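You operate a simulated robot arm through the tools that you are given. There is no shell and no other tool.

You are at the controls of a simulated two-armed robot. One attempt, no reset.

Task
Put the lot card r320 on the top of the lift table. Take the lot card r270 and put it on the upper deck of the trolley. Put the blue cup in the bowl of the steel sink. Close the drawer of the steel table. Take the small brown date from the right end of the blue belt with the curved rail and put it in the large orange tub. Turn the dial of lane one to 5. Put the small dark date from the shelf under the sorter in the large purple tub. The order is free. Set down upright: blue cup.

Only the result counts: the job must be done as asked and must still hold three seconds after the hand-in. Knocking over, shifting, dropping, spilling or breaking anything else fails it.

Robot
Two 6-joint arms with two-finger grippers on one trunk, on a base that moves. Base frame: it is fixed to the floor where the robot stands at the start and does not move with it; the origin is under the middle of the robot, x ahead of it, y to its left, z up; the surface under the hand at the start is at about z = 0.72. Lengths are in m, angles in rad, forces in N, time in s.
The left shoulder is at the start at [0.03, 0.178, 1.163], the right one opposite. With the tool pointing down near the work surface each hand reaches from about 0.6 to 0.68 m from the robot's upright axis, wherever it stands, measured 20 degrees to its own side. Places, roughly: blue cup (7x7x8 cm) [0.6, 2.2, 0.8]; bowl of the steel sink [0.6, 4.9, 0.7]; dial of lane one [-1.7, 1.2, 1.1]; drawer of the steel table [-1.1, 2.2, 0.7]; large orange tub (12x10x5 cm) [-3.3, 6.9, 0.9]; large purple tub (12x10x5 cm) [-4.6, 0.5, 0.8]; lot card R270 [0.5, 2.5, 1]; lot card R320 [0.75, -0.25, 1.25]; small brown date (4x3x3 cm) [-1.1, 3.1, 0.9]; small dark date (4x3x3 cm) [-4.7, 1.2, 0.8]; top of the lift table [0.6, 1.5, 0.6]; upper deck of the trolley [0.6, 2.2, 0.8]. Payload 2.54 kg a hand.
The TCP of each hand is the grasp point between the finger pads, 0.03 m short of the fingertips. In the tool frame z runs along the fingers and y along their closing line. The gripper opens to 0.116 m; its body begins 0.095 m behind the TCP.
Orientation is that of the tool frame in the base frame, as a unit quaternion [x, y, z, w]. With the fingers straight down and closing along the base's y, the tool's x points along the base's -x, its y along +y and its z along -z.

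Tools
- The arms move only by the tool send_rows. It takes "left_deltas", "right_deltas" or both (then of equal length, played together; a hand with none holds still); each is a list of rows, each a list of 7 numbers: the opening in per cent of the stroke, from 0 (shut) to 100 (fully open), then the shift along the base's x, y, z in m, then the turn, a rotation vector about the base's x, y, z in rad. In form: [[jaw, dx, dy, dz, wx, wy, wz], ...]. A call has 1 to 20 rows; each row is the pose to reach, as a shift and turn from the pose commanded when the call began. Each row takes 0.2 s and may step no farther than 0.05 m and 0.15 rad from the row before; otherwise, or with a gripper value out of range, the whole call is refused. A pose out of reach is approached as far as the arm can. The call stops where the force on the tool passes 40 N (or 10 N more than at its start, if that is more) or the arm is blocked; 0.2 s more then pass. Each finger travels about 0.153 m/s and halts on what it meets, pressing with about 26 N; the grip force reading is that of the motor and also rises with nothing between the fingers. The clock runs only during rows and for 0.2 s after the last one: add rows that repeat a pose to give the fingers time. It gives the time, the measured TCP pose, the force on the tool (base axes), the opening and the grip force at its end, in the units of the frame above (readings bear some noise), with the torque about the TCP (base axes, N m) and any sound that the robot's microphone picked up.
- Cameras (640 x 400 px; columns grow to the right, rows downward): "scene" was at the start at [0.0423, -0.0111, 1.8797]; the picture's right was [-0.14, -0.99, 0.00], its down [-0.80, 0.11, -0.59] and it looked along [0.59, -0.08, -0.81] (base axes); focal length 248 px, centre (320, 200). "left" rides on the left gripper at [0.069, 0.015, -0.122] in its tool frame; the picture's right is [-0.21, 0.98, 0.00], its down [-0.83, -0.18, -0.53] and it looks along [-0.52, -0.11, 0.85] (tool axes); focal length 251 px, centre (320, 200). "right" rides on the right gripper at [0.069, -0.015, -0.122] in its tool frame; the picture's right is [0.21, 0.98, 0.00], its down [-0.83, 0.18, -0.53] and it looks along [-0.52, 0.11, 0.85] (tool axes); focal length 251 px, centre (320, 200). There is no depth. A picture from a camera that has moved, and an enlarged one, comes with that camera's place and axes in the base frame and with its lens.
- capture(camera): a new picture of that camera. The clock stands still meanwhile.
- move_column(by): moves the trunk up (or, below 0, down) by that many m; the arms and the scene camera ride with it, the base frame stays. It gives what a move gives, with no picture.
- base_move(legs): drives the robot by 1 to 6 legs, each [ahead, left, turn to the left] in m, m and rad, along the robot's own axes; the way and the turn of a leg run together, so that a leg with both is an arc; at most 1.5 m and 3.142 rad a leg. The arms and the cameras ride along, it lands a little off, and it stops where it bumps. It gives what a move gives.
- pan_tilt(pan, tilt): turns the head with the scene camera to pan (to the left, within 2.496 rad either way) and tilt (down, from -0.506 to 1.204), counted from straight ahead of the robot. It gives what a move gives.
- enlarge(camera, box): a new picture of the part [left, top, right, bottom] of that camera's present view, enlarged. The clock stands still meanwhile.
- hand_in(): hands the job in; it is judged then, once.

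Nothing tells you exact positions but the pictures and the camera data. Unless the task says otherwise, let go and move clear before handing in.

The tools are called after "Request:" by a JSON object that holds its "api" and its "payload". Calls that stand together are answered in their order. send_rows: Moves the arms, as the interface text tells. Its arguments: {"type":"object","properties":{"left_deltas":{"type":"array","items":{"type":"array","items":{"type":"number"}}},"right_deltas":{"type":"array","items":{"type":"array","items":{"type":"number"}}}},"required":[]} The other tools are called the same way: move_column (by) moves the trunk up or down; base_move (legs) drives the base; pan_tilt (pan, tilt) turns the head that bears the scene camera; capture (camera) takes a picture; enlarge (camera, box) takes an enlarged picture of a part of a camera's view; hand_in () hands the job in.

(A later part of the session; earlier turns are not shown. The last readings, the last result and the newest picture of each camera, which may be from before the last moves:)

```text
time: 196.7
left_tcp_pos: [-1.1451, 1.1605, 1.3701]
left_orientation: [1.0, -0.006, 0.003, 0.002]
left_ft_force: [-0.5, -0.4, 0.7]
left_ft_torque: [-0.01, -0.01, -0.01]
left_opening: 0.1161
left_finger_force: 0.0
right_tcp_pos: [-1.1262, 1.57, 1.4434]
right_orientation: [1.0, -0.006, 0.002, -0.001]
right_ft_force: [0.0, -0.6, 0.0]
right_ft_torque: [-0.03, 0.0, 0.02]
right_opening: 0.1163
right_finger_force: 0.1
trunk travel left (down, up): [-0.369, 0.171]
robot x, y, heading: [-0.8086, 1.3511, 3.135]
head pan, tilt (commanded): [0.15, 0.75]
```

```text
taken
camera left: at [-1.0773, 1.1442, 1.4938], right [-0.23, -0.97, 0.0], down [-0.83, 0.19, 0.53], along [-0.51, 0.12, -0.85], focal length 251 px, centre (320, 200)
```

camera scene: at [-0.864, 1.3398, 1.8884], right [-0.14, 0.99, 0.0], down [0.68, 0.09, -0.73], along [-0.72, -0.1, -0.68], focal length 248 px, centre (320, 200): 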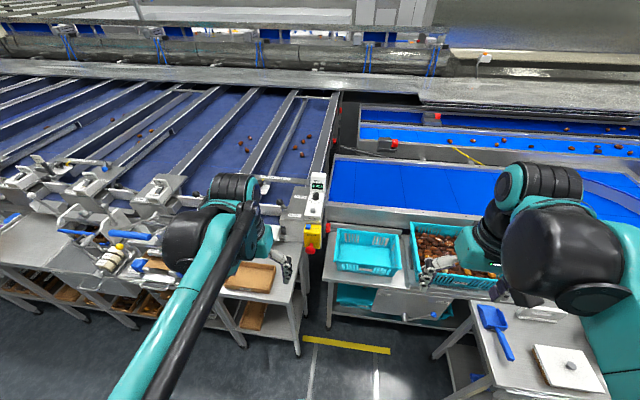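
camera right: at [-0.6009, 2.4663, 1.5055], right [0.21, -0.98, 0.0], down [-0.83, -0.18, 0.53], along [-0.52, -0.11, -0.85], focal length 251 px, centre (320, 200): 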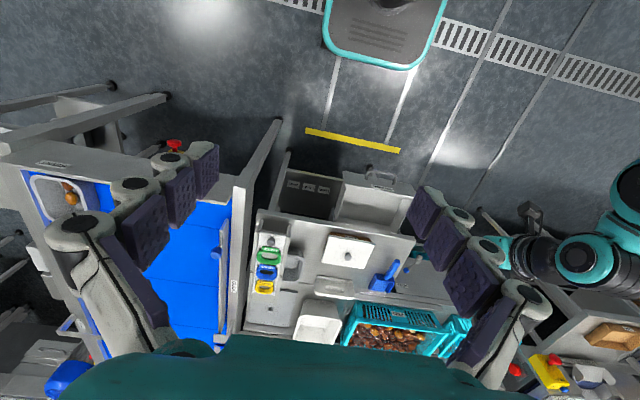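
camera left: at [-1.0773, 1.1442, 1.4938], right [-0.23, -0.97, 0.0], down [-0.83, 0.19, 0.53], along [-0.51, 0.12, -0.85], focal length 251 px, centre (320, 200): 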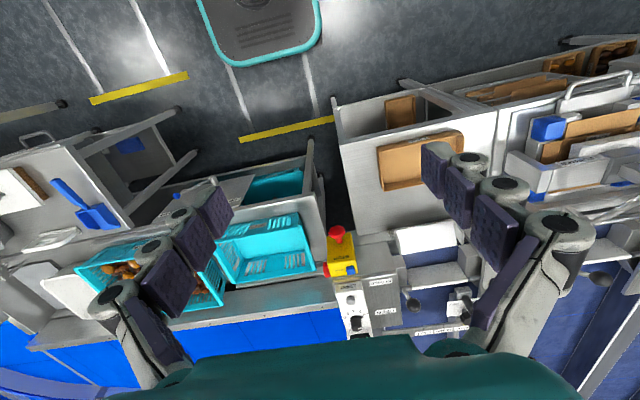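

I raise the trunk for reach, shift a little right to clear the tray table corner, and advance to x≈-1.01.

Request:
{"api": "move_column", "payload": {"by": 0.12}}

Request:
{"api": "base_move", "payload": {"legs": [[0, -0.07, 0.008], [0.2, 0, 0]]}}

Request:
{"api": "capture", "payload": {"camera": "left"}}

Request:
{"api": "capture", "payload": {"camera": "scene"}}

```text
time: 198.2
left_tcp_pos: [-1.1452, 1.1598, 1.492]
left_orientation: [1.0, -0.006, 0.004, 0.001]
left_ft_force: [-0.5, -0.6, 1.3]
left_ft_torque: [-0.02, -0.01, 0.01]
left_opening: 0.1158
left_finger_force: 0.1
right_tcp_pos: [-1.1249, 1.5683, 1.5633]
right_orientation: [1.0, -0.006, 0.003, -0.001]
right_ft_force: [1.1, 0.2, 0.5]
right_ft_torque: [0.0, 0.02, -0.03]
right_opening: 0.116
right_finger_force: 0.0
trunk travel left (down, up): [-0.489, 0.051]
robot x, y, heading: [-0.8116, 1.3509, 3.132]
head pan, tilt (commanded): [0.15, 0.75]
```

```text
time: 200.4
left_tcp_pos: [-1.3402, 1.2266, 1.4917]
left_orientation: [1.0, -0.002, 0.004, 0.001]
left_ft_force: [0.9, 0.4, 0.4]
left_ft_torque: [0.0, 0.02, -0.02]
left_opening: 0.1161
left_finger_force: 0.0
right_tcp_pos: [-1.3256, 1.6372, 1.5645]
right_orientation: [1.0, -0.001, 0.002, -0.001]
right_ft_force: [0.8, -0.4, -0.4]
right_ft_torque: [-0.03, 0.01, -0.04]
right_opening: 0.1159
right_finger_force: 0.1
trunk travel left (down, up): [-0.489, 0.051]
robot x, y, heading: [-1.0082, 1.4228, 3.141]
head pan, tilt (commanded): [0.15, 0.75]
```

```text
taken
camera left: at [-1.2714, 1.2123, 1.6141], right [-0.22, -0.98, 0.0], down [-0.83, 0.19, 0.53], along [-0.52, 0.12, -0.85], focal length 251 px, centre (320, 200)
```

left: 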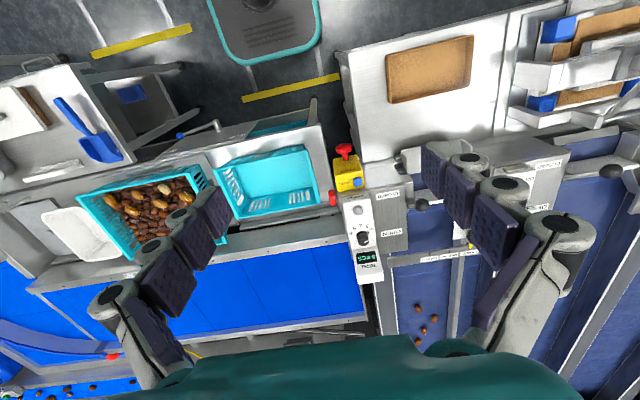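

```text
taken
camera scene: at [-1.0596, 1.4099, 2.0084], right [-0.15, 0.99, 0.0], down [0.67, 0.1, -0.73], along [-0.72, -0.11, -0.68], focal length 248 px, centre (320, 200)
```

scene: 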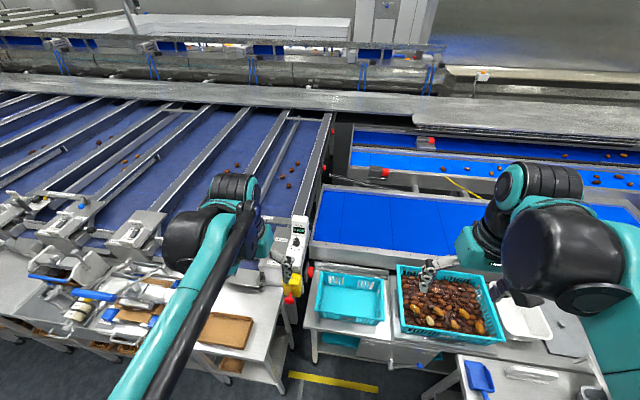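

Good clear view. I zoom in on the dial from the wrist camera and the head camera.

Request:
{"api": "enlarge", "payload": {"camera": "left", "box": [330, 190, 410, 290]}}

Request:
{"api": "enlarge", "payload": {"camera": "scene", "box": [275, 205, 325, 255]}}

```text
4.00 times, centred on (370, 240) of left
camera zoom: at [-1.2714, 1.2123, 1.6141], right [-0.22, -0.98, 0.0], down [-0.83, 0.19, 0.53], along [-0.52, 0.12, -0.85], focal length 1006 px, centre (120, 40)
```

zoom: 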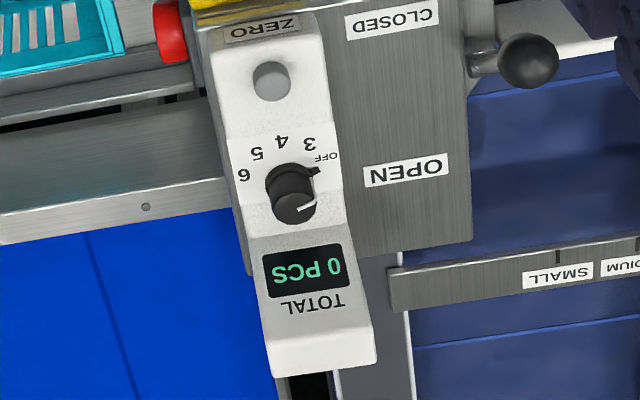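

```text
8.00 times, centred on (300, 230) of scene
camera zoom: at [-1.0596, 1.4099, 2.0084], right [-0.15, 0.99, 0.0], down [0.67, 0.1, -0.73], along [-0.72, -0.11, -0.68], focal length 1985 px, centre (480, -40)
```

zoom: 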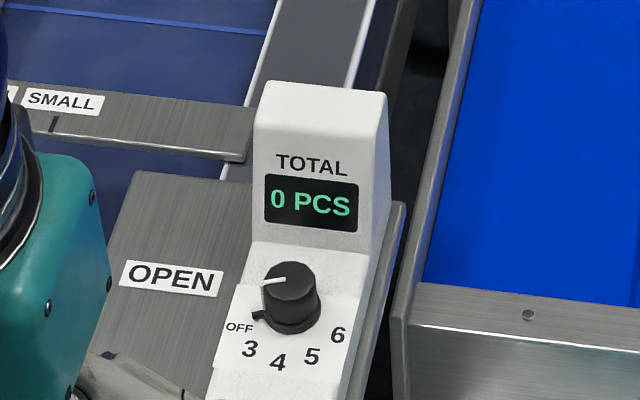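

The knob axis is vertical at about [-1.721, 1.202], panel z≈1.095, knob top z≈1.122, and the "5" label sits ~30° to the right of straight ahead while the pointer is at about -78°. I bring the left hand over the knob, pre-turned by -0.49 rad.

Request:
{"api": "send_rows", "payload": {"left_deltas": [[90, -0.038, -0.002, -0.028, 0, 0, -0.05], [80, -0.076, -0.005, -0.056, 0, 0, -0.1], [70, -0.114, -0.008, -0.084, 0, 0, -0.15], [60, -0.152, -0.01, -0.112, 0, 0, -0.2], [50, -0.19, -0.013, -0.14, 0, 0, -0.25], [45, -0.228, -0.015, -0.168, 0, 0, -0.3], [45, -0.266, -0.018, -0.196, 0, 0, -0.35], [45, -0.304, -0.02, -0.224, 0, 0, -0.4], [45, -0.342, -0.023, -0.252, 0, 0, -0.45], [45, -0.38, -0.025, -0.28, 0, 0, -0.49]]}}

Request:
{"api": "capture", "payload": {"camera": "left"}}

Request:
{"api": "enlarge", "payload": {"camera": "scene", "box": [255, 185, 335, 265]}}

```text
time: 202.7
left_tcp_pos: [-1.7234, 1.1983, 1.2103]
left_orientation: [0.969, -0.245, 0.004, 0.001]
left_ft_force: [-0.6, -0.5, -0.3]
left_ft_torque: [0.02, -0.06, 0.0]
left_opening: 0.0521
left_finger_force: 0.1
right_tcp_pos: [-1.3279, 1.6361, 1.5631]
right_orientation: [1.0, -0.001, 0.004, -0.003]
right_ft_force: [0.4, 0.4, -0.4]
right_ft_torque: [0.01, -0.06, -0.01]
right_opening: 0.1159
right_finger_force: 0.1
trunk travel left (down, up): [-0.489, 0.051]
robot x, y, heading: [-1.0122, 1.4214, -3.139]
head pan, tilt (commanded): [0.15, 0.75]
```

```text
taken
camera left: at [-1.6696, 1.1533, 1.3331], right [-0.65, -0.76, 0.0], down [-0.64, 0.55, 0.53], along [-0.4, 0.34, -0.85], focal length 251 px, centre (320, 200)
```

left: 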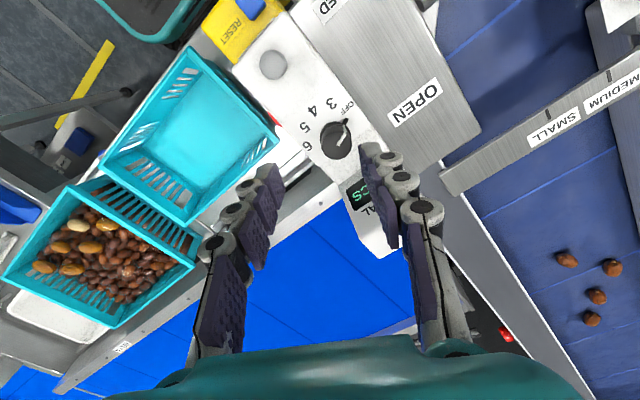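

```text
5.00 times, centred on (295, 225) of scene
camera zoom: at [-1.0656, 1.4095, 2.0082], right [-0.15, 0.99, 0.0], down [0.68, 0.1, -0.73], along [-0.72, -0.11, -0.68], focal length 1241 px, centre (445, 75)
```

zoom: 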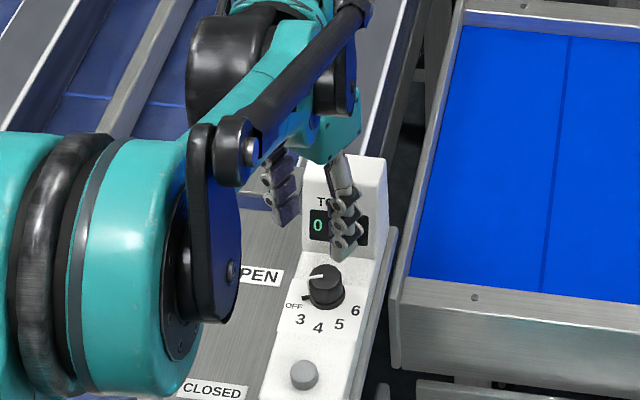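

I zoom on the wrist view to refine the knob centre.

Request:
{"api": "enlarge", "payload": {"camera": "left", "box": [280, 80, 400, 220]}}

```text
2.86 times, centred on (340, 150) of left
camera zoom: at [-1.6696, 1.1533, 1.3331], right [-0.65, -0.76, 0.0], down [-0.64, 0.55, 0.53], along [-0.4, 0.34, -0.85], focal length 718 px, centre (263, 343)
```

zoom: 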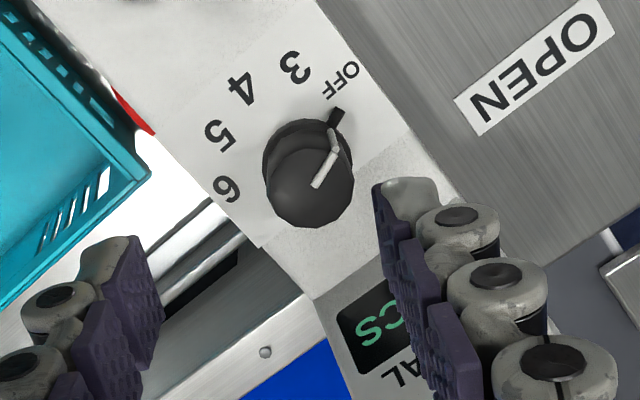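

Close up, the pointer clearly aligns with OFF and the labels are spaced roughly 38° apart. The knob centre is near [-1.742, 1.194]; I shift over it and come a bit lower to refine.

Request:
{"api": "send_rows", "payload": {"left_deltas": [[45, -0.01, -0.002, -0.01, 0, 0, 0], [45, -0.018, -0.004, -0.025, 0, 0, 0], [45, -0.018, -0.004, -0.035, 0, 0, 0]]}}

Request:
{"api": "enlarge", "payload": {"camera": "left", "box": [240, 80, 400, 240]}}

Request:
{"api": "enlarge", "payload": {"camera": "scene", "box": [275, 205, 325, 255]}}

```text
time: 203.4
left_tcp_pos: [-1.7376, 1.197, 1.1769]
left_orientation: [0.97, -0.244, 0.003, 0.001]
left_ft_force: [1.1, -0.3, 0.7]
left_ft_torque: [-0.01, -0.02, -0.01]
left_opening: 0.0519
left_finger_force: 0.0
right_tcp_pos: [-1.3252, 1.639, 1.564]
right_orientation: [1.0, -0.001, 0.001, -0.002]
right_ft_force: [-0.4, 1.0, 0.2]
right_ft_torque: [0.01, 0.05, -0.02]
right_opening: 0.1158
right_finger_force: 0.1
trunk travel left (down, up): [-0.489, 0.051]
robot x, y, heading: [-1.0076, 1.4216, 3.138]
head pan, tilt (commanded): [0.15, 0.75]
```

```text
2.50 times, centred on (320, 160) of left
camera zoom: at [-1.6847, 1.152, 1.2998], right [-0.65, -0.76, 0.0], down [-0.64, 0.55, 0.53], along [-0.4, 0.34, -0.85], focal length 629 px, centre (320, 300)
```

zoom: 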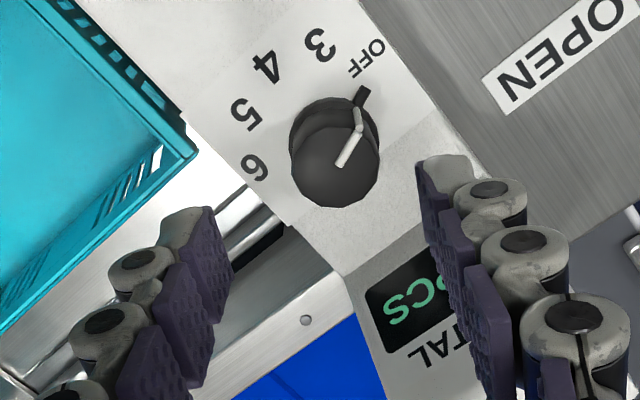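

```text
8.00 times, centred on (300, 230) of scene
camera zoom: at [-1.0608, 1.4104, 2.0084], right [-0.15, 0.99, 0.0], down [0.67, 0.1, -0.73], along [-0.72, -0.11, -0.68], focal length 1985 px, centre (480, -40)
```

zoom: 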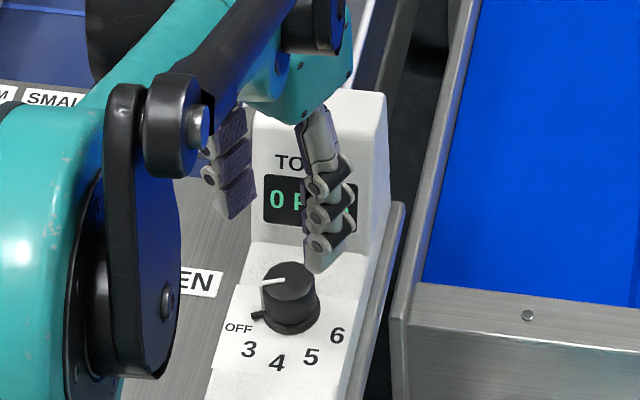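

I correct the offset by a few millimetres, lower 2 cm and re-measure.

Request:
{"api": "send_rows", "payload": {"left_deltas": [[45, 0.001, -0.007, -0.01, 0, 0, 0], [45, 0.001, -0.007, -0.022, 0, 0, 0]]}}

Request:
{"api": "enlarge", "payload": {"camera": "left", "box": [240, 80, 400, 240]}}

Request:
{"api": "enlarge", "payload": {"camera": "scene", "box": [275, 205, 325, 255]}}

```text
time: 204.1
left_tcp_pos: [-1.7383, 1.19, 1.1542]
left_orientation: [0.97, -0.245, 0.003, 0.001]
left_ft_force: [-0.1, 0.6, 0.6]
left_ft_torque: [-0.03, 0.03, -0.02]
left_opening: 0.0522
left_finger_force: 0.1
right_tcp_pos: [-1.3267, 1.6375, 1.5634]
right_orientation: [1.0, 0.0, 0.002, -0.001]
right_ft_force: [0.8, 0.4, 0.2]
right_ft_torque: [0.01, 0.0, -0.03]
right_opening: 0.116
right_finger_force: 0.1
trunk travel left (down, up): [-0.489, 0.051]
robot x, y, heading: [-1.0109, 1.4202, 3.144]
head pan, tilt (commanded): [0.15, 0.75]
```

```text
2.50 times, centred on (320, 160) of left
camera zoom: at [-1.6861, 1.1452, 1.2774], right [-0.65, -0.76, 0.0], down [-0.64, 0.55, 0.53], along [-0.4, 0.34, -0.85], focal length 629 px, centre (320, 300)
```

zoom: 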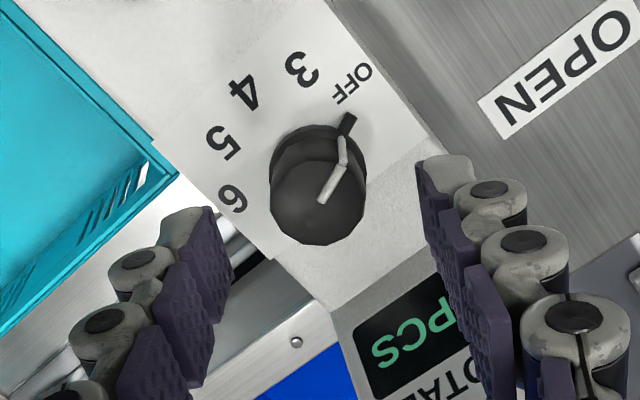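

```text
8.00 times, centred on (300, 230) of scene
camera zoom: at [-1.0621, 1.4105, 2.0083], right [-0.15, 0.99, 0.0], down [0.67, 0.1, -0.73], along [-0.72, -0.11, -0.68], focal length 1985 px, centre (480, -40)
```

zoom: 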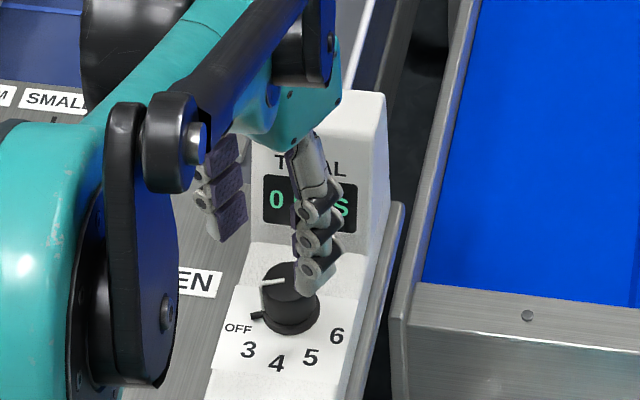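

Triangulating from the three close views puts the knob top at about [-1.7455, 1.196, 1.09]. I correct and descend around it.

Request:
{"api": "send_rows", "payload": {"left_deltas": [[45, -0.004, 0.003, -0.01, 0, 0, 0], [45, -0.007, 0.006, -0.02, 0, 0, 0], [45, -0.007, 0.006, -0.035, 0, 0, 0]]}}

Request:
{"api": "enlarge", "payload": {"camera": "left", "box": [240, 80, 400, 240]}}

Request:
{"api": "enlarge", "payload": {"camera": "scene", "box": [275, 205, 325, 255]}}

```text
time: 204.8
left_tcp_pos: [-1.7455, 1.197, 1.1179]
left_orientation: [0.969, -0.245, 0.003, 0.002]
left_ft_force: [-0.9, -0.2, -0.2]
left_ft_torque: [-0.02, -0.02, 0.0]
left_opening: 0.0522
left_finger_force: 0.1
right_tcp_pos: [-1.3259, 1.6373, 1.5624]
right_orientation: [1.0, -0.001, 0.003, -0.002]
right_ft_force: [0.3, 0.6, 0.2]
right_ft_torque: [0.0, 0.03, -0.03]
right_opening: 0.1158
right_finger_force: 0.1
trunk travel left (down, up): [-0.489, 0.051]
robot x, y, heading: [-1.0091, 1.4237, 3.14]
head pan, tilt (commanded): [0.15, 0.75]
```

```text
2.50 times, centred on (320, 160) of left
camera zoom: at [-1.6929, 1.1507, 1.2411], right [-0.65, -0.76, 0.0], down [-0.64, 0.55, 0.53], along [-0.4, 0.34, -0.85], focal length 629 px, centre (320, 300)
```

zoom: 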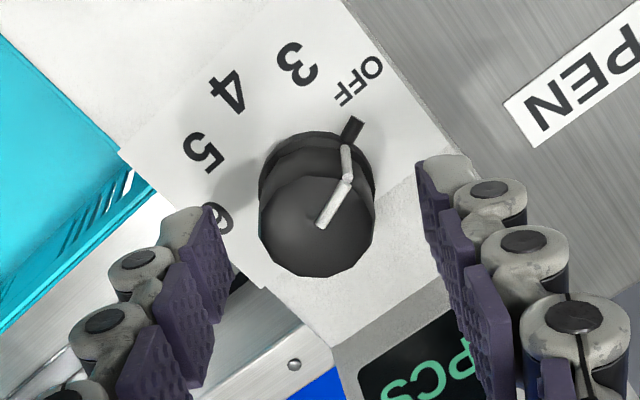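

```text
8.00 times, centred on (300, 230) of scene
camera zoom: at [-1.0626, 1.4099, 2.0083], right [-0.15, 0.99, 0.0], down [0.67, 0.1, -0.73], along [-0.72, -0.11, -0.68], focal length 1985 px, centre (480, -40)
```

zoom: 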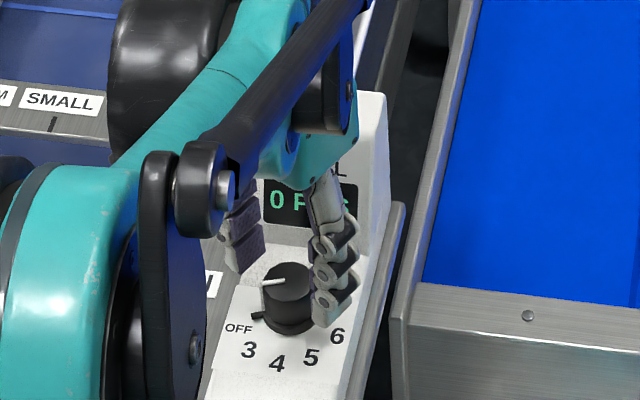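

The hand is centred on the knob. I lower to just above the panel and close on the knob.

Request:
{"api": "send_rows", "payload": {"left_deltas": [[45, 0, -0.001, -0.008, 0, 0, 0], [45, 0, -0.001, -0.0155, 0, 0, 0], [35, 0, -0.001, -0.0155, 0, 0, 0], [25, 0, -0.001, -0.0155, 0, 0, 0], [15, 0, -0.001, -0.0155, 0, 0, 0], [15, 0, -0.001, -0.0155, 0, 0, 0]]}}

Request:
{"api": "enlarge", "payload": {"camera": "left", "box": [240, 80, 400, 240]}}

Request:
{"api": "enlarge", "payload": {"camera": "scene", "box": [275, 205, 325, 255]}}

```text
time: 206.2
left_tcp_pos: [-1.7451, 1.1964, 1.1038]
left_orientation: [0.969, -0.245, 0.003, 0.001]
left_ft_force: [4.8, 3.2, -4.5]
left_ft_torque: [0.18, -0.06, -0.01]
left_opening: 0.0301
left_finger_force: 44.8
right_tcp_pos: [-1.3253, 1.6385, 1.564]
right_orientation: [1.0, 0.0, 0.003, -0.002]
right_ft_force: [-0.7, 0.2, 0.6]
right_ft_torque: [0.03, 0.02, -0.01]
right_opening: 0.1163
right_finger_force: 0.2
trunk travel left (down, up): [-0.489, 0.051]
robot x, y, heading: [-1.0104, 1.425, 3.142]
head pan, tilt (commanded): [0.15, 0.75]
```

```text
2.50 times, centred on (320, 160) of left
camera zoom: at [-1.6926, 1.1515, 1.2259], right [-0.65, -0.76, 0.0], down [-0.64, 0.55, 0.53], along [-0.4, 0.34, -0.85], focal length 629 px, centre (320, 300)
```

zoom: 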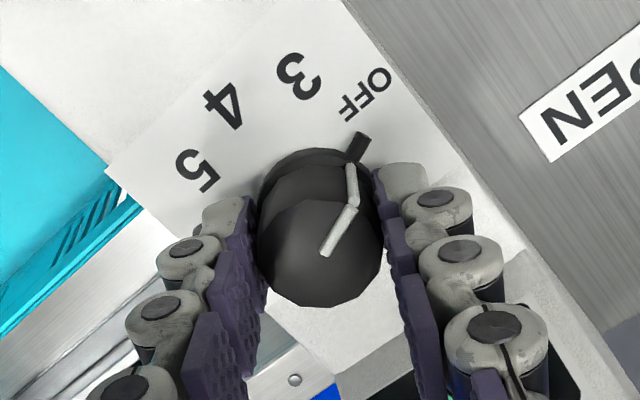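

```text
8.00 times, centred on (300, 230) of scene
camera zoom: at [-1.0618, 1.4109, 2.0083], right [-0.15, 0.99, 0.0], down [0.67, 0.1, -0.73], along [-0.72, -0.11, -0.68], focal length 1985 px, centre (480, -40)
```

zoom: 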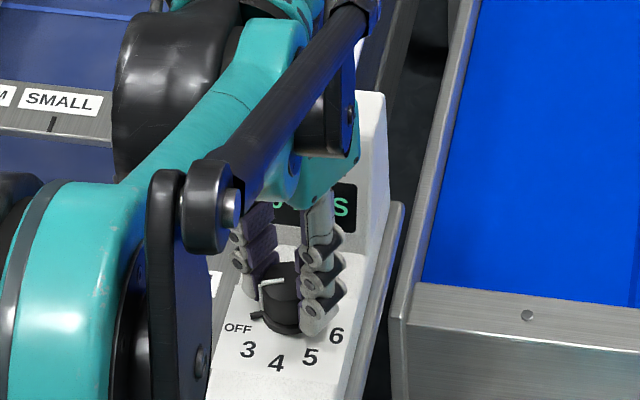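

Knob gripped (30 mm). I turn it counter-clockwise by about 56° first.

Request:
{"api": "send_rows", "payload": {"left_deltas": [[15, 0, 0, 0, 0, 0, 0.1], [15, 0, 0, 0, 0, 0, 0.2], [15, 0, 0, 0, 0, 0, 0.3], [15, 0, 0, 0, 0, 0, 0.4], [15, 0, 0, 0, 0, 0, 0.5], [15, 0, 0, 0, 0, 0, 0.6], [15, 0, 0, 0, 0, 0, 0.7], [15, 0, 0, 0, 0, 0, 0.8], [15, 0, 0, 0, 0, 0, 0.9], [15, 0, 0, 0, 0, 0, 0.98]]}}

Request:
{"api": "enlarge", "payload": {"camera": "left", "box": [240, 80, 400, 240]}}

Request:
{"api": "enlarge", "payload": {"camera": "scene", "box": [275, 205, 325, 255]}}

```text
time: 208.4
left_tcp_pos: [-1.7449, 1.1972, 1.1034]
left_orientation: [0.971, 0.24, 0.003, 0.001]
left_ft_force: [-0.7, -1.2, 2.6]
left_ft_torque: [-0.11, 0.14, 0.01]
left_opening: 0.0301
left_finger_force: 45.0
right_tcp_pos: [-1.3253, 1.6375, 1.5633]
right_orientation: [1.0, -0.001, 0.002, -0.002]
right_ft_force: [0.4, -0.9, 0.3]
right_ft_torque: [-0.01, -0.02, 0.0]
right_opening: 0.1158
right_finger_force: 0.1
trunk travel left (down, up): [-0.489, 0.051]
robot x, y, heading: [-1.0083, 1.423, -3.146]
head pan, tilt (commanded): [0.15, 0.75]
```

```text
2.50 times, centred on (320, 160) of left
camera zoom: at [-1.6782, 1.2153, 1.2259], right [0.27, -0.96, 0.0], down [-0.82, -0.23, 0.53], along [-0.51, -0.14, -0.85], focal length 629 px, centre (320, 300)
```

zoom: 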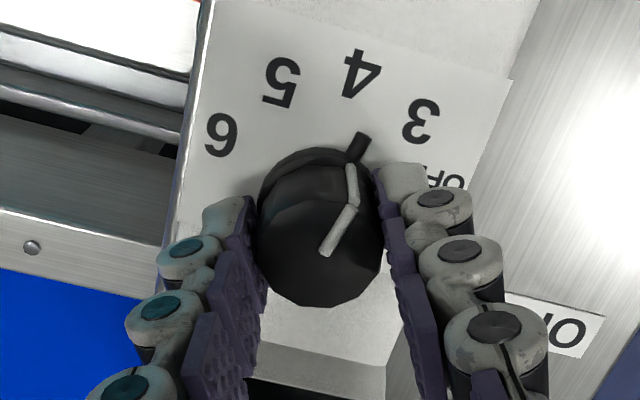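

```text
8.00 times, centred on (300, 230) of scene
camera zoom: at [-1.0619, 1.4101, 2.0084], right [-0.15, 0.99, 0.0], down [0.67, 0.1, -0.73], along [-0.72, -0.11, -0.68], focal length 1985 px, centre (480, -40)
```

zoom: 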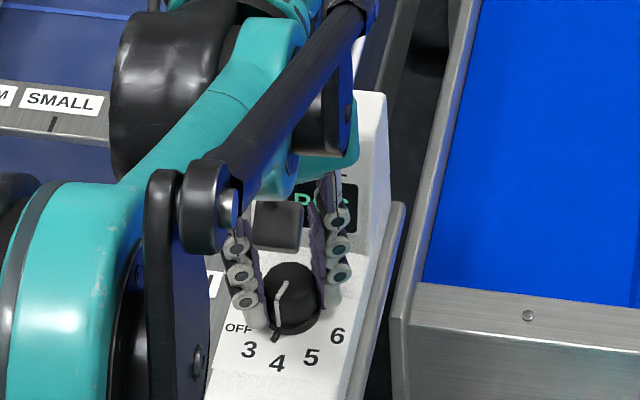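

The knob turned with the hand (pointer now just before 4). I release, turn the hand back, and re-grip for the second half.

Request:
{"api": "send_rows", "payload": {"left_deltas": [[25, 0, 0, 0, 0, 0, 0], [35, 0, 0, 0, 0, 0, 0], [45, 0, 0, 0, 0, 0, 0], [45, 0, 0, 0.0, 0, 0, -0.12], [45, 0, 0, 0.0, 0, 0, -0.26], [45, 0, 0, 0.0, 0, 0, -0.4], [45, 0, 0, 0.0, 0, 0, -0.54], [45, 0, 0, 0.0, 0, 0, -0.68], [45, 0, 0, 0, 0, 0, -0.82], [45, 0, 0, 0, 0, 0, -0.95], [45, 0, 0, 0, 0, 0, -0.95]]}}

Request:
{"api": "enlarge", "payload": {"camera": "left", "box": [240, 80, 400, 240]}}

Request:
{"api": "enlarge", "payload": {"camera": "scene", "box": [275, 205, 325, 255]}}

```text
time: 210.8
left_tcp_pos: [-1.7455, 1.1963, 1.1039]
left_orientation: [0.973, -0.231, 0.003, 0.001]
left_ft_force: [0.4, 0.5, 0.0]
left_ft_torque: [0.01, 0.01, -0.03]
left_opening: 0.0521
left_finger_force: 0.1
right_tcp_pos: [-1.3265, 1.6379, 1.564]
right_orientation: [1.0, -0.001, 0.003, -0.002]
right_ft_force: [-0.4, -0.1, -0.7]
right_ft_torque: [0.02, 0.0, 0.03]
right_opening: 0.1159
right_finger_force: 0.1
trunk travel left (down, up): [-0.489, 0.051]
robot x, y, heading: [-1.0102, 1.423, 3.137]
head pan, tilt (commanded): [0.15, 0.75]
```

```text
2.50 times, centred on (320, 160) of left
camera zoom: at [-1.6917, 1.1523, 1.2261], right [-0.63, -0.78, 0.0], down [-0.66, 0.54, 0.53], along [-0.41, 0.33, -0.85], focal length 629 px, centre (320, 300)
```

zoom: 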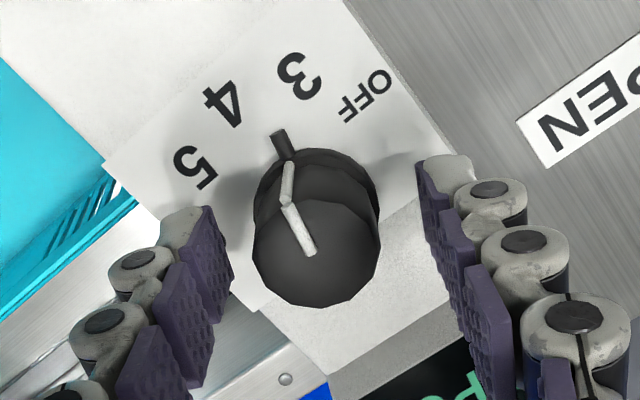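

```text
8.00 times, centred on (300, 230) of scene
camera zoom: at [-1.0622, 1.4102, 2.0083], right [-0.15, 0.99, 0.0], down [0.67, 0.1, -0.73], along [-0.72, -0.11, -0.68], focal length 1985 px, centre (480, -40)
```

zoom: 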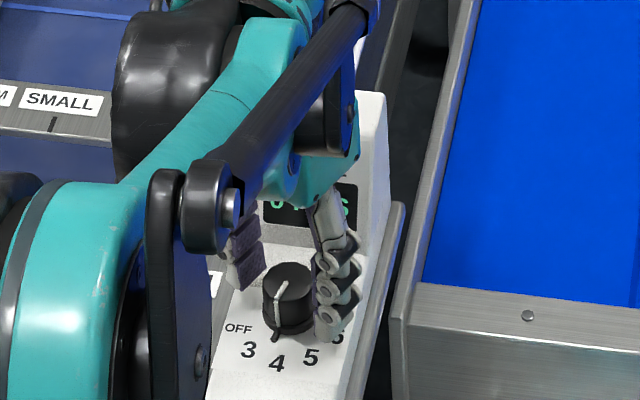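

The knob kept its position. I grip again and turn another ~53°.

Request:
{"api": "send_rows", "payload": {"left_deltas": [[35, 0, 0, 0, 0, 0, 0], [25, 0, 0, 0, 0, 0, 0], [15, 0, 0, 0, 0, 0, 0], [15, 0, 0, 0, 0, 0, 0], [15, 0, 0, 0, 0, 0, 0.1], [15, 0, 0, 0, 0, 0, 0.2], [15, 0, 0, 0, 0, 0, 0.3], [15, 0, 0, 0, 0, 0, 0.4], [15, 0, 0, 0, 0, 0, 0.5], [15, 0, 0, 0, 0, 0, 0.6], [15, 0, 0, 0, 0, 0, 0.7], [15, 0, 0, 0, 0, 0, 0.8], [15, 0, 0, 0, 0, 0, 0.9], [15, 0, 0, 0, 0, 0, 0.93], [15, 0, 0, 0, 0, 0, 0.93]]}}

Request:
{"api": "enlarge", "payload": {"camera": "left", "box": [240, 80, 400, 240]}}

Request:
{"api": "enlarge", "payload": {"camera": "scene", "box": [275, 205, 325, 255]}}

```text
time: 214.1
left_tcp_pos: [-1.7459, 1.1949, 1.1026]
left_orientation: [0.973, 0.23, 0.004, -0.001]
left_ft_force: [0.8, -3.3, -3.7]
left_ft_torque: [-0.39, 0.44, 0.0]
left_opening: 0.0301
left_finger_force: 45.3
right_tcp_pos: [-1.3269, 1.6366, 1.5633]
right_orientation: [1.0, -0.001, 0.003, -0.003]
right_ft_force: [1.0, 0.1, 0.1]
right_ft_torque: [0.03, 0.03, -0.01]
right_opening: 0.116
right_finger_force: 0.1
trunk travel left (down, up): [-0.489, 0.051]
robot x, y, heading: [-1.0113, 1.4283, -3.143]
head pan, tilt (commanded): [0.15, 0.75]
```

```text
2.50 times, centred on (320, 160) of left
camera zoom: at [-1.678, 1.2138, 1.2262], right [0.25, -0.97, 0.0], down [-0.82, -0.21, 0.53], along [-0.51, -0.13, -0.85], focal length 629 px, centre (320, 300)
```

zoom: 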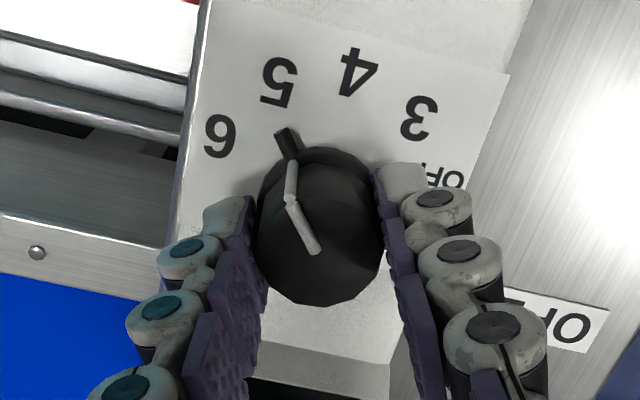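

```text
8.00 times, centred on (300, 230) of scene
camera zoom: at [-1.0624, 1.4094, 2.0083], right [-0.15, 0.99, 0.0], down [0.67, 0.1, -0.73], along [-0.72, -0.11, -0.68], focal length 1985 px, centre (480, -40)
```

zoom: 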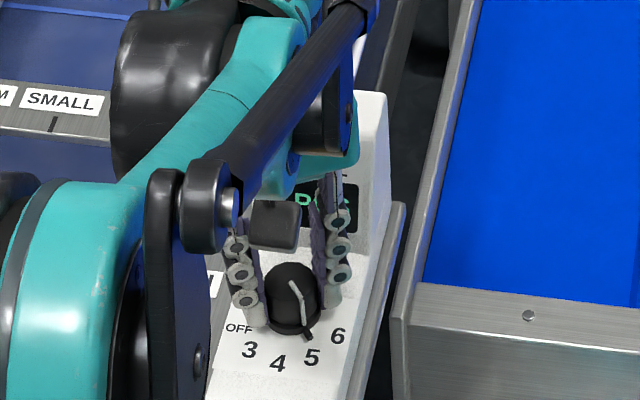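

The pointer now lies on the 5 direction (total turn ≈109°). I release and raise the hand, then verify.

Request:
{"api": "send_rows", "payload": {"left_deltas": [[22, 0, 0, 0, 0, 0, 0], [35, 0, 0, 0, 0, 0, 0], [45, 0, 0, 0, 0, 0, 0], [45, 0, 0, 0.02, 0, 0, 0], [45, 0, 0, 0.05, 0, 0, 0], [45, 0, 0, 0.09, 0, 0, -0.1], [45, 0, 0, 0.11, 0, 0, -0.2]]}}

Request:
{"api": "enlarge", "payload": {"camera": "left", "box": [240, 60, 400, 220]}}

Request:
{"api": "enlarge", "payload": {"camera": "scene", "box": [275, 205, 325, 255]}}

```text
time: 215.7
left_tcp_pos: [-1.7457, 1.1976, 1.2141]
left_orientation: [0.991, 0.132, 0.004, 0.0]
left_ft_force: [0.3, -0.4, -0.3]
left_ft_torque: [0.0, -0.01, -0.01]
left_opening: 0.0523
left_finger_force: 0.0
right_tcp_pos: [-1.3269, 1.6375, 1.5629]
right_orientation: [1.0, -0.001, 0.003, -0.002]
right_ft_force: [-1.0, 0.5, -0.1]
right_ft_torque: [-0.03, 0.0, 0.02]
right_opening: 0.1161
right_finger_force: 0.2
trunk travel left (down, up): [-0.489, 0.051]
robot x, y, heading: [-1.0116, 1.4245, 3.14]
head pan, tilt (commanded): [0.15, 0.75]
```

```text
2.50 times, centred on (320, 140) of left
camera zoom: at [-1.6751, 1.2008, 1.3367], right [0.05, -1.0, 0.0], down [-0.85, -0.04, 0.53], along [-0.53, -0.03, -0.85], focal length 629 px, centre (320, 350)
```

zoom: 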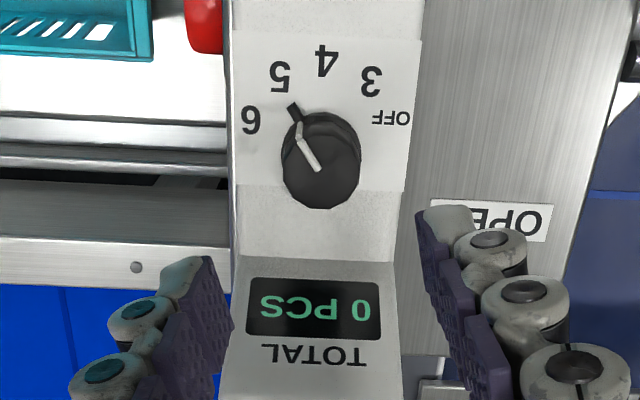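

```text
8.00 times, centred on (300, 230) of scene
camera zoom: at [-1.0617, 1.4105, 2.0083], right [-0.15, 0.99, 0.0], down [0.67, 0.1, -0.73], along [-0.72, -0.11, -0.68], focal length 1985 px, centre (480, -40)
```

zoom: 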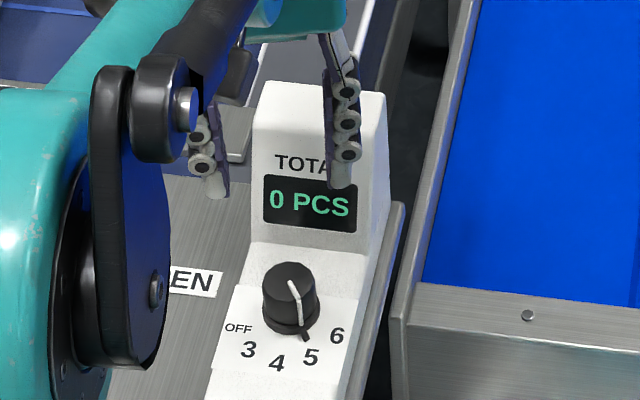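

The pointer points at 5. I retract the left hand and back the base into the aisle.

Request:
{"api": "send_rows", "payload": {"left_deltas": [[60, 0.02, 0, 0.04, 0, 0, -0.05], [70, 0.05, 0, 0.075, 0, 0, -0.1], [80, 0.08, 0, 0.11, 0, 0, -0.15], [90, 0.12, 0, 0.14, 0, 0, -0.2], [100, 0.16, 0, 0.17, 0, 0, -0.265], [100, 0.2, 0, 0.19, 0, 0, -0.265], [100, 0.24, 0, 0.21, 0, 0, -0.265], [100, 0.28, 0, 0.23, 0, 0, -0.265], [100, 0.32, 0, 0.25, 0, 0, -0.265], [100, 0.36, 0, 0.26, 0, 0, -0.265], [100, 0.4, 0, 0.27, 0, 0, -0.265]]}}

Request:
{"api": "base_move", "payload": {"legs": [[-0.45, 0, 0]]}}

Request:
{"api": "capture", "payload": {"camera": "scene"}}

```text
time: 218.1
left_tcp_pos: [-1.3436, 1.196, 1.4825]
left_orientation: [1.0, 0.0, 0.002, 0.001]
left_ft_force: [0.4, 0.0, -0.2]
left_ft_torque: [0.0, 0.05, 0.01]
left_opening: 0.1162
left_finger_force: 0.2
right_tcp_pos: [-1.3219, 1.6372, 1.5645]
right_orientation: [1.0, -0.001, 0.002, -0.001]
right_ft_force: [1.0, -0.7, 0.2]
right_ft_torque: [-0.01, 0.06, 0.01]
right_opening: 0.1161
right_finger_force: 0.1
trunk travel left (down, up): [-0.489, 0.051]
robot x, y, heading: [-1.0109, 1.4259, 3.142]
head pan, tilt (commanded): [0.15, 0.75]
```

```text
time: 220.7
left_tcp_pos: [-0.9078, 1.1979, 1.483]
left_orientation: [1.0, -0.004, 0.003, 0.002]
left_ft_force: [0.3, -0.2, 0.2]
left_ft_torque: [-0.01, -0.05, 0.02]
left_opening: 0.1158
left_finger_force: 0.0
right_tcp_pos: [-0.8823, 1.6392, 1.5638]
right_orientation: [1.0, -0.004, 0.003, -0.001]
right_ft_force: [-0.1, -0.9, -0.9]
right_ft_torque: [-0.02, 0.05, -0.01]
right_opening: 0.116
right_finger_force: 0.0
trunk travel left (down, up): [-0.489, 0.051]
robot x, y, heading: [-0.565, 1.4246, 3.136]
head pan, tilt (commanded): [0.15, 0.75]
```

```text
taken
camera scene: at [-0.6209, 1.4089, 2.0083], right [-0.14, 0.99, 0.0], down [0.68, 0.1, -0.73], along [-0.72, -0.1, -0.68], focal length 248 px, centre (320, 200)
```

scene: 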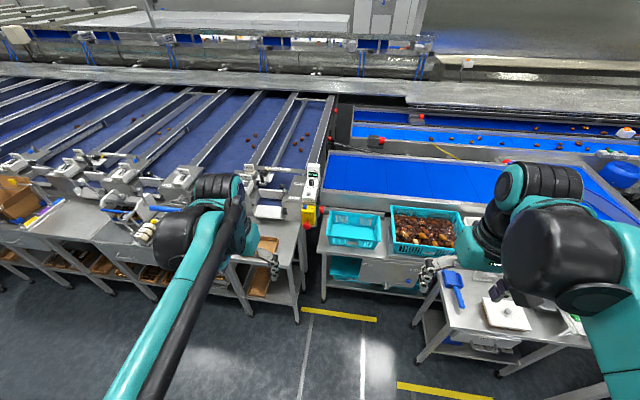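

Now I go to the belt's right end and look into the tray from above.

Request:
{"api": "base_move", "payload": {"legs": [[0.0, -0.8, 0.004], [0.0, -0.75, 0]]}}

Request:
{"api": "pan_tilt", "payload": {"pan": -0.15, "tilt": 0.9}}

Request:
{"api": "capture", "payload": {"camera": "scene"}}

Request:
{"api": "capture", "payload": {"camera": "right"}}

```text
time: 228.6
left_tcp_pos: [-0.8939, 2.7255, 1.4826]
left_orientation: [1.0, 0.0, 0.003, 0.0]
left_ft_force: [0.6, 0.4, -0.7]
left_ft_torque: [-0.02, 0.0, 0.01]
left_opening: 0.1161
left_finger_force: 0.1
right_tcp_pos: [-0.8724, 3.1676, 1.5649]
right_orientation: [1.0, -0.001, 0.003, -0.002]
right_ft_force: [-0.4, 1.0, -0.7]
right_ft_torque: [0.01, 0.01, 0.01]
right_opening: 0.1159
right_finger_force: 0.0
trunk travel left (down, up): [-0.489, 0.051]
robot x, y, heading: [-0.5562, 2.9566, 3.14]
head pan, tilt (commanded): [0.15, 0.75]
```

```text
time: 229.4
left_tcp_pos: [-0.8943, 2.7253, 1.4835]
left_orientation: [1.0, 0.0, 0.003, 0.001]
left_ft_force: [0.2, -0.3, -0.3]
left_ft_torque: [-0.03, 0.04, 0.01]
left_opening: 0.1161
left_finger_force: 0.1
right_tcp_pos: [-0.8732, 3.1684, 1.5636]
right_orientation: [1.0, 0.0, 0.003, -0.001]
right_ft_force: [0.1, -0.1, 0.2]
right_ft_torque: [0.0, 0.01, 0.05]
right_opening: 0.1162
right_finger_force: 0.1
trunk travel left (down, up): [-0.489, 0.051]
robot x, y, heading: [-0.5592, 2.9546, 3.141]
head pan, tilt (commanded): [-0.15, 0.901]
```

```text
taken
camera scene: at [-0.6014, 2.9641, 1.9965], right [0.15, 0.99, 0.0], down [0.77, -0.12, -0.62], along [-0.61, 0.09, -0.78], focal length 248 px, centre (320, 200)
```

scene: 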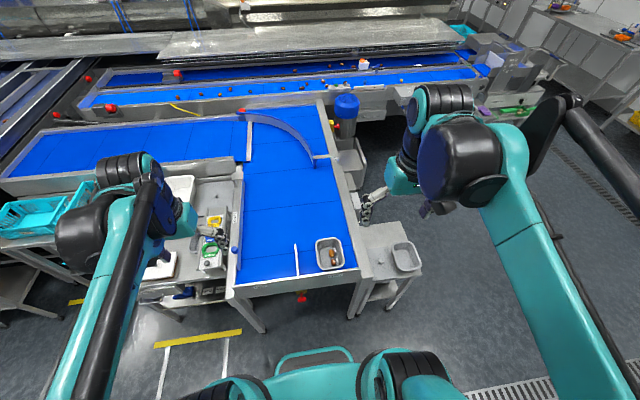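

```text
taken
camera right: at [-0.8038, 3.1825, 1.6859], right [0.21, -0.98, 0.0], down [-0.83, -0.18, 0.53], along [-0.52, -0.11, -0.85], focal length 251 px, centre (320, 200)
```

right: 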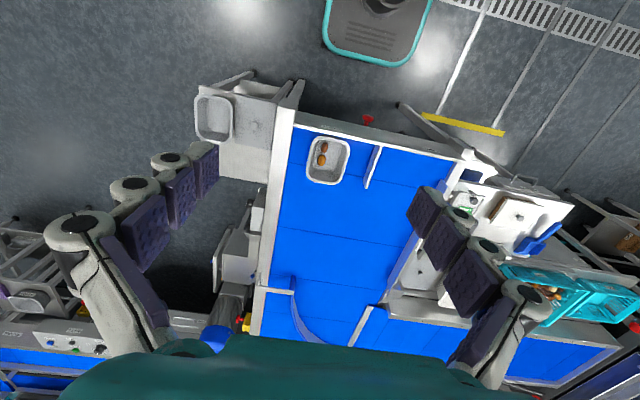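

Request:
{"api": "enlarge", "payload": {"camera": "scene", "box": [290, 220, 370, 290]}}

Request:
{"api": "enlarge", "payload": {"camera": "right", "box": [280, 120, 400, 220]}}

```text
5.71 times, centred on (330, 255) of scene
camera zoom: at [-0.6014, 2.9641, 1.9965], right [0.15, 0.99, 0.0], down [0.77, -0.12, -0.62], along [-0.61, 0.09, -0.78], focal length 1418 px, centre (263, -114)
```

zoom: 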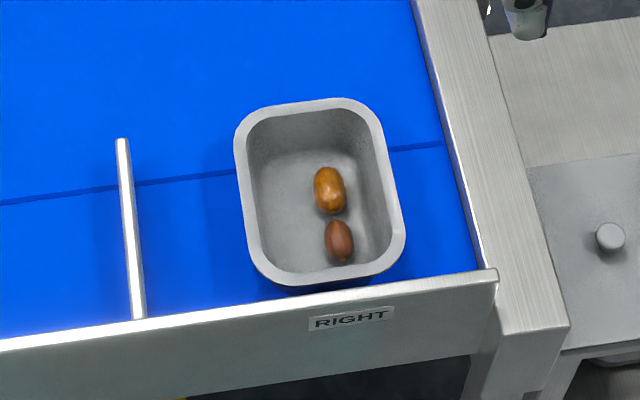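

```text
4.00 times, centred on (340, 170) of right
camera zoom: at [-0.8038, 3.1825, 1.6859], right [0.21, -0.98, 0.0], down [-0.83, -0.18, 0.53], along [-0.52, -0.11, -0.85], focal length 1006 px, centre (240, 320)
```

zoom: 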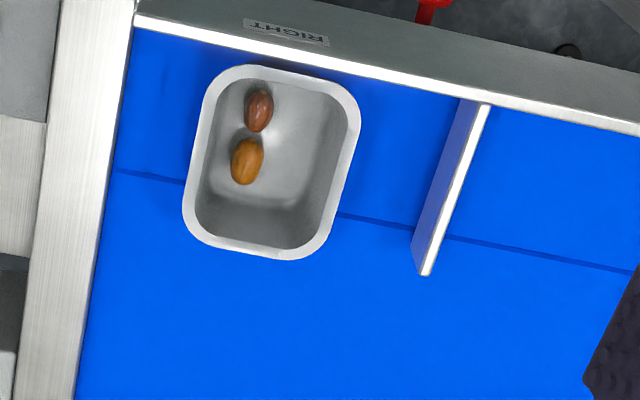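

The tray holds two dates: a larger amber one and the small reddish-brown one at about [-1.106, 3.103, 0.843]. I back off slightly, lower the trunk and bring the right hand above the brown one.

Request:
{"api": "base_move", "payload": {"legs": [[-0.085, 0, 0]]}}

Request:
{"api": "move_column", "payload": {"by": -0.11}}

Request:
{"api": "send_rows", "payload": {"right_deltas": [[90, -0.03, -0.006, -0.03, 0, 0, 0], [80, -0.06, -0.012, -0.06, 0, 0, 0], [70, -0.09, -0.018, -0.09, 0, 0, 0], [60, -0.12, -0.024, -0.12, 0, 0, 0], [50, -0.15, -0.03, -0.15, 0, 0, 0], [45, -0.18, -0.036, -0.18, 0, 0, 0], [45, -0.21, -0.042, -0.21, 0, 0, 0], [45, -0.24, -0.048, -0.24, 0, 0, 0], [45, -0.27, -0.054, -0.27, 0, 0, 0], [45, -0.3, -0.06, -0.3, 0, 0, 0], [45, -0.318, -0.065, -0.33, 0, 0, 0]]}}

Request:
{"api": "capture", "payload": {"camera": "right"}}

Request:
{"api": "enlarge", "payload": {"camera": "scene", "box": [290, 180, 390, 270]}}

```text
time: 230.5
left_tcp_pos: [-0.813, 2.7255, 1.4832]
left_orientation: [1.0, 0.0, 0.004, 0.001]
left_ft_force: [0.8, 1.1, -0.9]
left_ft_torque: [0.0, 0.02, 0.0]
left_opening: 0.116
left_finger_force: 0.1
right_tcp_pos: [-0.7903, 3.1687, 1.5631]
right_orientation: [1.0, -0.002, 0.002, -0.002]
right_ft_force: [0.5, -0.2, 1.1]
right_ft_torque: [-0.02, 0.02, -0.03]
right_opening: 0.1159
right_finger_force: 0.2
trunk travel left (down, up): [-0.489, 0.051]
robot x, y, heading: [-0.4732, 2.9484, 3.138]
head pan, tilt (commanded): [-0.15, 0.901]
```

```text
time: 231.9
left_tcp_pos: [-0.8113, 2.7258, 1.3727]
left_orientation: [1.0, -0.001, 0.004, 0.0]
left_ft_force: [-0.1, 1.3, 0.7]
left_ft_torque: [0.03, 0.02, 0.02]
left_opening: 0.116
left_finger_force: 0.0
right_tcp_pos: [-0.7902, 3.167, 1.4541]
right_orientation: [1.0, -0.002, 0.002, -0.001]
right_ft_force: [0.3, -0.8, 0.3]
right_ft_torque: [0.0, -0.01, 0.01]
right_opening: 0.1158
right_finger_force: 0.0
trunk travel left (down, up): [-0.379, 0.161]
robot x, y, heading: [-0.4749, 2.9531, 3.147]
head pan, tilt (commanded): [-0.15, 0.901]
```

```text
time: 234.3
left_tcp_pos: [-0.8134, 2.7262, 1.3726]
left_orientation: [1.0, -0.001, 0.004, 0.001]
left_ft_force: [0.2, 0.6, -0.8]
left_ft_torque: [-0.03, -0.03, 0.03]
left_opening: 0.1159
left_finger_force: 0.1
right_tcp_pos: [-1.109, 3.1034, 1.1219]
right_orientation: [1.0, -0.002, 0.004, -0.001]
right_ft_force: [0.8, 0.4, -0.5]
right_ft_torque: [0.0, -0.04, 0.0]
right_opening: 0.0524
right_finger_force: 0.1
trunk travel left (down, up): [-0.379, 0.161]
robot x, y, heading: [-0.4728, 2.9534, 3.143]
head pan, tilt (commanded): [-0.15, 0.901]
```

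```text
taken
camera right: at [-1.0402, 3.1175, 1.2455], right [0.21, -0.98, 0.0], down [-0.83, -0.18, 0.53], along [-0.52, -0.11, -0.85], focal length 251 px, centre (320, 200)
```

right: 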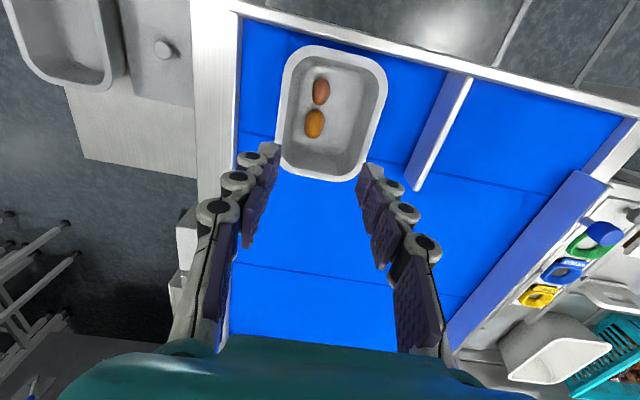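

```text
4.44 times, centred on (340, 225) of scene
camera zoom: at [-0.52, 2.9636, 1.8864], right [0.15, 0.99, 0.0], down [0.78, -0.12, -0.62], along [-0.61, 0.09, -0.78], focal length 1103 px, centre (231, 89)
```

zoom: 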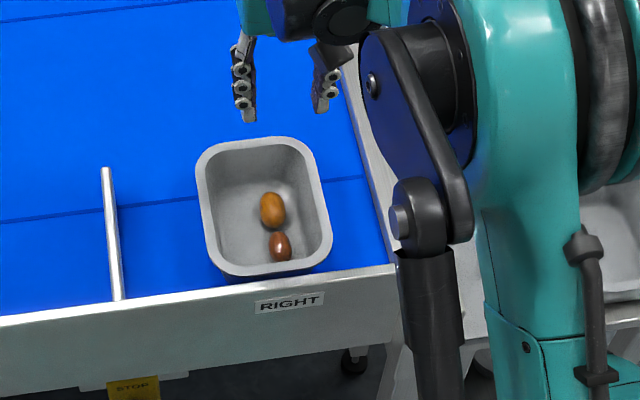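

Aligned well. I descend to about 8 cm above the date and refine.

Request:
{"api": "send_rows", "payload": {"right_deltas": [[45, 0.002, 0, -0.04, 0, 0, 0], [42, 0.004, 0, -0.08, 0, 0, 0], [42, 0.005, 0, -0.12, 0, 0, 0], [42, 0.005, 0, -0.16, 0, 0, 0], [42, 0.005, 0, -0.18, 0, 0, 0]]}}

Request:
{"api": "enlarge", "payload": {"camera": "right", "box": [220, 60, 420, 240]}}

Request:
{"api": "enlarge", "payload": {"camera": "scene", "box": [290, 180, 390, 270]}}

```text
time: 235.5
left_tcp_pos: [-0.8109, 2.7261, 1.3728]
left_orientation: [1.0, 0.0, 0.003, 0.001]
left_ft_force: [0.5, 0.2, 1.1]
left_ft_torque: [0.01, -0.02, -0.03]
left_opening: 0.1161
left_finger_force: 0.1
right_tcp_pos: [-1.1024, 3.1038, 0.9425]
right_orientation: [1.0, -0.002, 0.003, -0.002]
right_ft_force: [-0.8, 0.1, 0.1]
right_ft_torque: [-0.01, 0.0, -0.03]
right_opening: 0.0487
right_finger_force: 0.1
trunk travel left (down, up): [-0.379, 0.161]
robot x, y, heading: [-0.4729, 2.9547, 3.141]
head pan, tilt (commanded): [-0.15, 0.901]
```

```text
2.22 times, centred on (320, 150) of right
camera zoom: at [-1.0337, 3.1173, 1.0655], right [0.21, -0.98, 0.0], down [-0.83, -0.18, 0.53], along [-0.52, -0.11, -0.85], focal length 559 px, centre (320, 311)
```

zoom: 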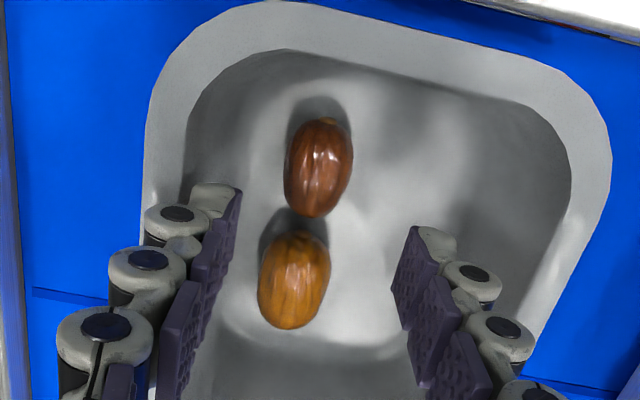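

```text
4.44 times, centred on (340, 225) of scene
camera zoom: at [-0.5181, 2.9636, 1.8865], right [0.15, 0.99, 0.0], down [0.77, -0.12, -0.62], along [-0.61, 0.09, -0.78], focal length 1103 px, centre (231, 89)
```

zoom: 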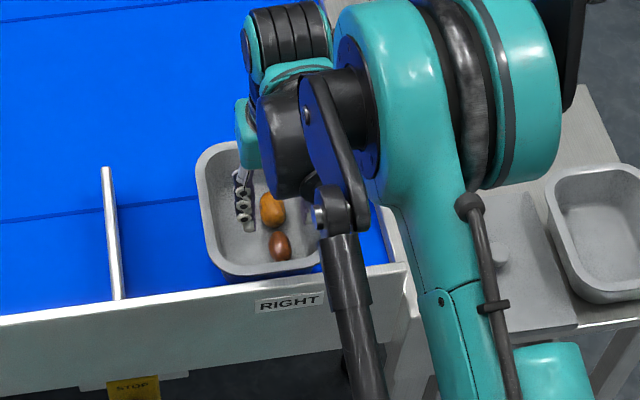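

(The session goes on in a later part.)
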